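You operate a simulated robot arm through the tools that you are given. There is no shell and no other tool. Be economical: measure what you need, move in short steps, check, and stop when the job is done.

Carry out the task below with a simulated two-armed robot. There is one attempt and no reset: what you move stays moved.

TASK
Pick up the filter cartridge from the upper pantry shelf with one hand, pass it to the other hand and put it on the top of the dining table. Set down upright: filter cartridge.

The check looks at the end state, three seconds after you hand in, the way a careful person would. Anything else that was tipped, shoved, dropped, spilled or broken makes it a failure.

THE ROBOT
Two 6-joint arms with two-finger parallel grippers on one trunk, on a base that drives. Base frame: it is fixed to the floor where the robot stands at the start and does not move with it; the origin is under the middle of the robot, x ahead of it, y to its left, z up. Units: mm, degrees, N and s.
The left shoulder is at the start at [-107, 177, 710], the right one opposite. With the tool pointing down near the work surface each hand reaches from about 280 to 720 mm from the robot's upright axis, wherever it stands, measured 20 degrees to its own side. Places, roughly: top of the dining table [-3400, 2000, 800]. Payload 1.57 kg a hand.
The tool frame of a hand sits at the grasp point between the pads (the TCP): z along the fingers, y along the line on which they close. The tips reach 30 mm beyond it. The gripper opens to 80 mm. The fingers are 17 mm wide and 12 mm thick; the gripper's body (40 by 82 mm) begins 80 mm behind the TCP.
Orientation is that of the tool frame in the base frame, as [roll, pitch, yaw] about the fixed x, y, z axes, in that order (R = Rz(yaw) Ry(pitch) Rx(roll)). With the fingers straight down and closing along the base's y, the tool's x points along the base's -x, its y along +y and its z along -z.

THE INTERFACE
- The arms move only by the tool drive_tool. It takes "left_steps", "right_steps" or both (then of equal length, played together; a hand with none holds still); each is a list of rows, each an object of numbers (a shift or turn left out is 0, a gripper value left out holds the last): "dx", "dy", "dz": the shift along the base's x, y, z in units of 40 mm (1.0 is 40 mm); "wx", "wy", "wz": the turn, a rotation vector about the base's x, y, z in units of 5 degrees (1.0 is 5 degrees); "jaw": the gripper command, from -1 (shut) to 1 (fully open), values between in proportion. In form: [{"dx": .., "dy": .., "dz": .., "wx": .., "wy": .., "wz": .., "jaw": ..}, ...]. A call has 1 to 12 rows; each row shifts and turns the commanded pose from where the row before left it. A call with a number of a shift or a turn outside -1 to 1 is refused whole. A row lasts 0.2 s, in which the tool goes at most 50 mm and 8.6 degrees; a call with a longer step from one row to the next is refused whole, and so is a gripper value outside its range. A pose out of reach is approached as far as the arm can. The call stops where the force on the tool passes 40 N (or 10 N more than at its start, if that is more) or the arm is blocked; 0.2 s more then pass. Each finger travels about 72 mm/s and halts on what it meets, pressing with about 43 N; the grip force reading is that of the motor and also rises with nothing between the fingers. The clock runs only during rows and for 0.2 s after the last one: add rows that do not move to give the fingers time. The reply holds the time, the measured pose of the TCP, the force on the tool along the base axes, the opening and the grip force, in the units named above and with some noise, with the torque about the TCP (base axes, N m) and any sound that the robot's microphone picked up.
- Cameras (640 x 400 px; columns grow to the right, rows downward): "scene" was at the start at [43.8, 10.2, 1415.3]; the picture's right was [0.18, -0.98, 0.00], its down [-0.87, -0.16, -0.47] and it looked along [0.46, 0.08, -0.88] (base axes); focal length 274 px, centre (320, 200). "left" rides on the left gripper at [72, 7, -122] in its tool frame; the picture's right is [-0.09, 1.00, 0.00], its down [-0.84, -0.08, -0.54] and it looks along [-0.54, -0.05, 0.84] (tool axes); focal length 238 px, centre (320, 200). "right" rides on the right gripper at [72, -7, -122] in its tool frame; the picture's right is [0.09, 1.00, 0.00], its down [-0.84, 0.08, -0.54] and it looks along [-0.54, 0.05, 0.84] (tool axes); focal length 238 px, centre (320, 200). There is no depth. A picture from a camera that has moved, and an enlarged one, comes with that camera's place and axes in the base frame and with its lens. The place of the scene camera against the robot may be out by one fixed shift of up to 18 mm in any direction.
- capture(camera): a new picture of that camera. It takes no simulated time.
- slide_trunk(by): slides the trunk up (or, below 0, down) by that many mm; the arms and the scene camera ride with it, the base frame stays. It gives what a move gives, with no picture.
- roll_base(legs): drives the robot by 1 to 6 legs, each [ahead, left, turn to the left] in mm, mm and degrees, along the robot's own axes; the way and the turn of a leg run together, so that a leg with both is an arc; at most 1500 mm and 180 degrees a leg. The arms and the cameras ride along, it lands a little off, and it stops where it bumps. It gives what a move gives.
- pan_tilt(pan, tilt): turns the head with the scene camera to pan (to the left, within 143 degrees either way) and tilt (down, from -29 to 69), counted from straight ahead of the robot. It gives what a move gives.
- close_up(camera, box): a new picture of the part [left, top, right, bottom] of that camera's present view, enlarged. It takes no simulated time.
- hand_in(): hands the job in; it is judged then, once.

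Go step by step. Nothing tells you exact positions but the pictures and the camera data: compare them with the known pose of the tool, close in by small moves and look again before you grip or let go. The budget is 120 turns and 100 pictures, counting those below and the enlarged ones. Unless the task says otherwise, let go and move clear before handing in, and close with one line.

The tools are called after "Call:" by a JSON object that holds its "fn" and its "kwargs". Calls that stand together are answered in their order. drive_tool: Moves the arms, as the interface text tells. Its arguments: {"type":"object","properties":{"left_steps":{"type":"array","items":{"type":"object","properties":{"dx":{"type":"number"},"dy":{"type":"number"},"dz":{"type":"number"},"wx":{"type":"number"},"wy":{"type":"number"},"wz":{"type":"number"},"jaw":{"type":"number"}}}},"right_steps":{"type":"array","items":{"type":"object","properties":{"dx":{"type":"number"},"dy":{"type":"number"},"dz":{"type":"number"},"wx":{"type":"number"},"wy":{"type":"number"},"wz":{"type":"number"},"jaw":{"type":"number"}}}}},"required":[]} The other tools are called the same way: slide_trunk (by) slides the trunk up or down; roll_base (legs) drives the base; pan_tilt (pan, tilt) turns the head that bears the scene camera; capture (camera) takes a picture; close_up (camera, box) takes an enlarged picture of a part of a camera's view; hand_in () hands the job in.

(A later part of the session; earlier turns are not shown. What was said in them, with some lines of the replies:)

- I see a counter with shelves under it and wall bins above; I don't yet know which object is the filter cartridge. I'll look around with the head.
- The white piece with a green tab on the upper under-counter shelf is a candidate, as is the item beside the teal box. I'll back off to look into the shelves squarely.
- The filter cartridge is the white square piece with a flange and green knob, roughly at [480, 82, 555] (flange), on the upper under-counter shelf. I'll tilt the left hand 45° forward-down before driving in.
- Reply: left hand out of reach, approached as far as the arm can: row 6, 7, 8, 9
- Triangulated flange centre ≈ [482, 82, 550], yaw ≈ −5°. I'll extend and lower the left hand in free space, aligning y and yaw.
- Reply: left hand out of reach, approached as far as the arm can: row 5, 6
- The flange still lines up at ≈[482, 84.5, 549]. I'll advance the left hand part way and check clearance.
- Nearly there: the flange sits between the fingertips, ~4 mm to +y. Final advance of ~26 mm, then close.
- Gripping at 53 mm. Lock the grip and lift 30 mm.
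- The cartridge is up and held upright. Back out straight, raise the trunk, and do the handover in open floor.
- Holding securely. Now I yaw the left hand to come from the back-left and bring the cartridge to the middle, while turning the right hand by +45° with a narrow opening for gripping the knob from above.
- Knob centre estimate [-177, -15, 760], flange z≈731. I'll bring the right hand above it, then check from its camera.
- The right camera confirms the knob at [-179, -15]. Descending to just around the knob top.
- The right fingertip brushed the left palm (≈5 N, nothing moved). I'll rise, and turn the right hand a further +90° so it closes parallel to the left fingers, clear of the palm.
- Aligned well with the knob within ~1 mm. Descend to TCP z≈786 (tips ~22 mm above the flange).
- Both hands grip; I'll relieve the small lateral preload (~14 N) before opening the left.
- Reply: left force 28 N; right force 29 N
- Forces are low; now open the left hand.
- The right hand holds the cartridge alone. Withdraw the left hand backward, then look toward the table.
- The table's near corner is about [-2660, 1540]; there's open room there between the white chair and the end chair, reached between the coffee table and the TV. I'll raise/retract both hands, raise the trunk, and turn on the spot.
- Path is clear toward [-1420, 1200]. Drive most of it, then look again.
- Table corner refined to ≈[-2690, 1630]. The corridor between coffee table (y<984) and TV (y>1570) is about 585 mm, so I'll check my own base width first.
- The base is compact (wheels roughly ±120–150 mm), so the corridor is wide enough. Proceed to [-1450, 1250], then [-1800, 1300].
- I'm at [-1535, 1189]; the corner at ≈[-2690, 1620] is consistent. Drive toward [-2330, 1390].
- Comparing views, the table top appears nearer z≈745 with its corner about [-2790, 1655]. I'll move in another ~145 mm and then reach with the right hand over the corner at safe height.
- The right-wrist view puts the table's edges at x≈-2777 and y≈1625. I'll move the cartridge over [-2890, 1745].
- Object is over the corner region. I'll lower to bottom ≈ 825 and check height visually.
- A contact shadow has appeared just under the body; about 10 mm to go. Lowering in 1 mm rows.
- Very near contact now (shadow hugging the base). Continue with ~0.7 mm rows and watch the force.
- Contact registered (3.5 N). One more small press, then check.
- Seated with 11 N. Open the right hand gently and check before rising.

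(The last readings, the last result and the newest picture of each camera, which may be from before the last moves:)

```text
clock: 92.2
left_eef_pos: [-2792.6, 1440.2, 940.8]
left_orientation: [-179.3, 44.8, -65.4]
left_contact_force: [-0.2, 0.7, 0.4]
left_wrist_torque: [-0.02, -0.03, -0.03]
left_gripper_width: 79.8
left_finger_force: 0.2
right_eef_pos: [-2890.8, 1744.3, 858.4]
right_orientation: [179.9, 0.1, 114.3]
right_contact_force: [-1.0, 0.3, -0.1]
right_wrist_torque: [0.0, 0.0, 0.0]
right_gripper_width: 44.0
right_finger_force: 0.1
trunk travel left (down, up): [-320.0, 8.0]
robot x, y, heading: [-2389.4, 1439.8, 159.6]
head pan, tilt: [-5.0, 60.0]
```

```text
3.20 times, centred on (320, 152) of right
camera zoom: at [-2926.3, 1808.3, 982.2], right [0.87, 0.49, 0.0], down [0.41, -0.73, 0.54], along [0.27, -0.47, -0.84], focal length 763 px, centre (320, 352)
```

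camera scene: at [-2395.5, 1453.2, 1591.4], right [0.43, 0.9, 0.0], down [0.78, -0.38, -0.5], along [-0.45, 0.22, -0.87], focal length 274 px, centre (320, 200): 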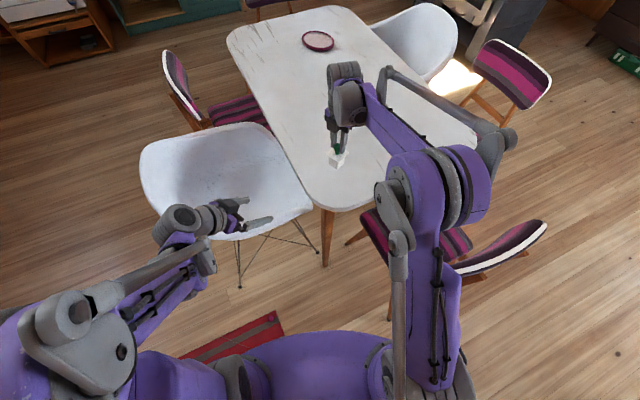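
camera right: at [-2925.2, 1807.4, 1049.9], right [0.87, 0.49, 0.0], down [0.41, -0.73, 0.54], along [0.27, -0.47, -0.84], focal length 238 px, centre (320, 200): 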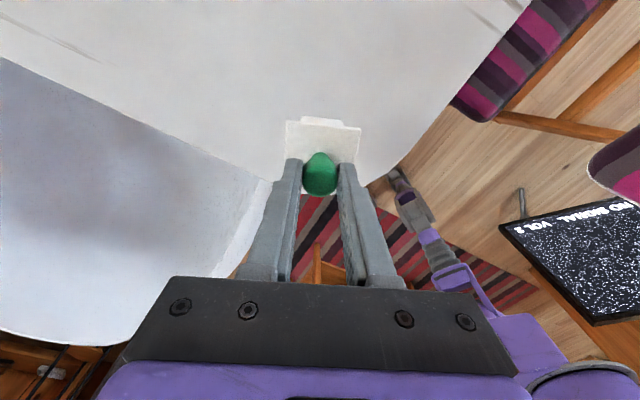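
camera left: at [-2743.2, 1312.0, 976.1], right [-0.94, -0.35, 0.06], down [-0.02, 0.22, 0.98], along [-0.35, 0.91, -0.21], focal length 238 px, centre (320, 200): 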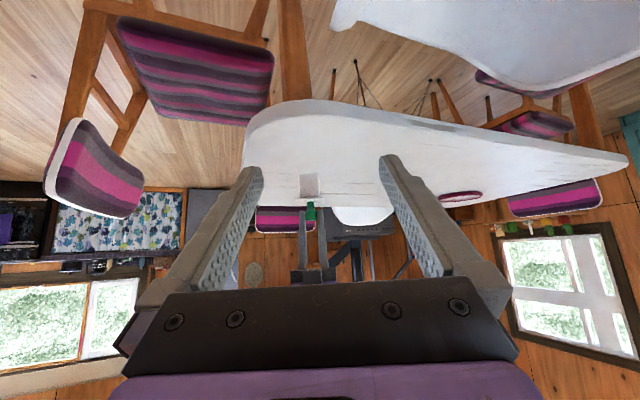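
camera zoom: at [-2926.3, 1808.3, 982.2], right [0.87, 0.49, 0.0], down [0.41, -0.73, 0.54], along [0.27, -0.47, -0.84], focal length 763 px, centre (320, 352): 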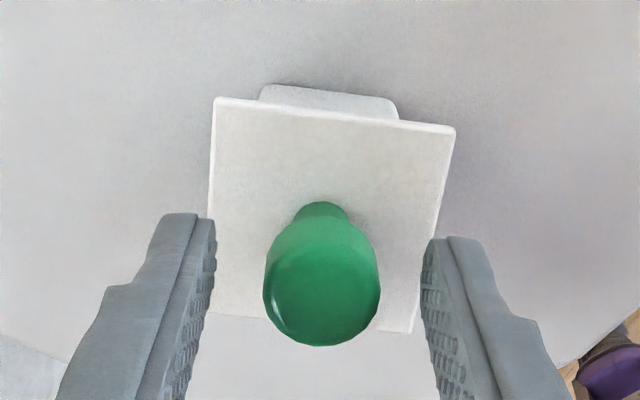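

It stands freely and upright on the table. Raise the right hand straight up and back the arm away.

Call:
{"fn": "drive_tool", "kwargs": {"right_steps": [{"dz": 0.3}, {"dz": 0.6}, {"dz": 0.7}, {"dz": 0.8}, {"dz": 0.4, "dx": 0.5, "dy": -0.2}, {"dx": 0.7, "dy": -0.25}, {"dx": 0.7, "dy": -0.25}, {"dx": 0.7, "dy": -0.25}, {}]}}

Call:
{"fn": "capture", "kwargs": {"camera": "left"}}

Call:
{"fn": "capture", "kwargs": {"camera": "scene"}}

```text
clock: 94.2
left_eef_pos: [-2793.3, 1440.7, 942.3]
left_orientation: [-179.3, 44.8, -65.4]
left_contact_force: [-0.2, -0.2, 0.2]
left_wrist_torque: [0.03, -0.03, 0.02]
left_gripper_width: 79.7
left_finger_force: 0.0
right_eef_pos: [-2785.0, 1707.5, 970.5]
right_orientation: [179.9, -0.1, 114.4]
right_contact_force: [-0.9, 0.0, 0.6]
right_wrist_torque: [0.01, -0.02, -0.01]
right_gripper_width: 43.9
right_finger_force: 0.1
trunk travel left (down, up): [-320.0, 8.0]
robot x, y, heading: [-2387.5, 1441.3, 159.3]
head pan, tilt: [-5.0, 60.0]
```

```text
34 pictures are left
camera left: at [-2743.7, 1312.1, 976.1], right [-0.94, -0.35, 0.06], down [-0.02, 0.22, 0.97], along [-0.35, 0.91, -0.21], focal length 238 px, centre (320, 200)
```

left: 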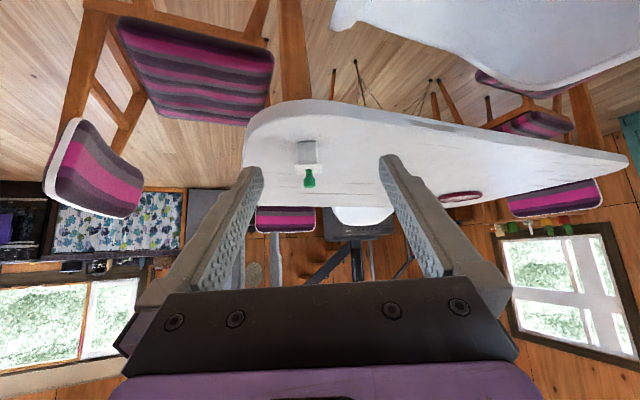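

```text
33 pictures are left
camera scene: at [-2396.0, 1453.3, 1591.4], right [0.43, 0.9, 0.0], down [0.78, -0.38, -0.5], along [-0.45, 0.22, -0.87], focal length 274 px, centre (320, 200)
```

scene: 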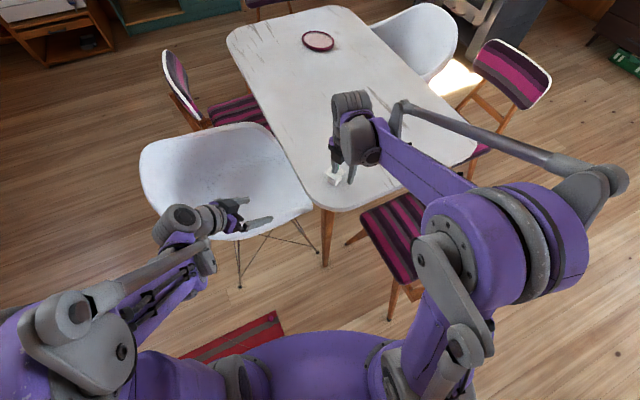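

The cartridge stands upright on the table, both hands are clear and nothing else has been disturbed, so I'm handing in.

Call:
{"fn": "hand_in", "kwargs": {}}

```text
The job is handed in.
```

The filter cartridge was picked up with the left hand, passed to the right and set upright on the dining table; I saw nothing else moved, and the job is handed in.
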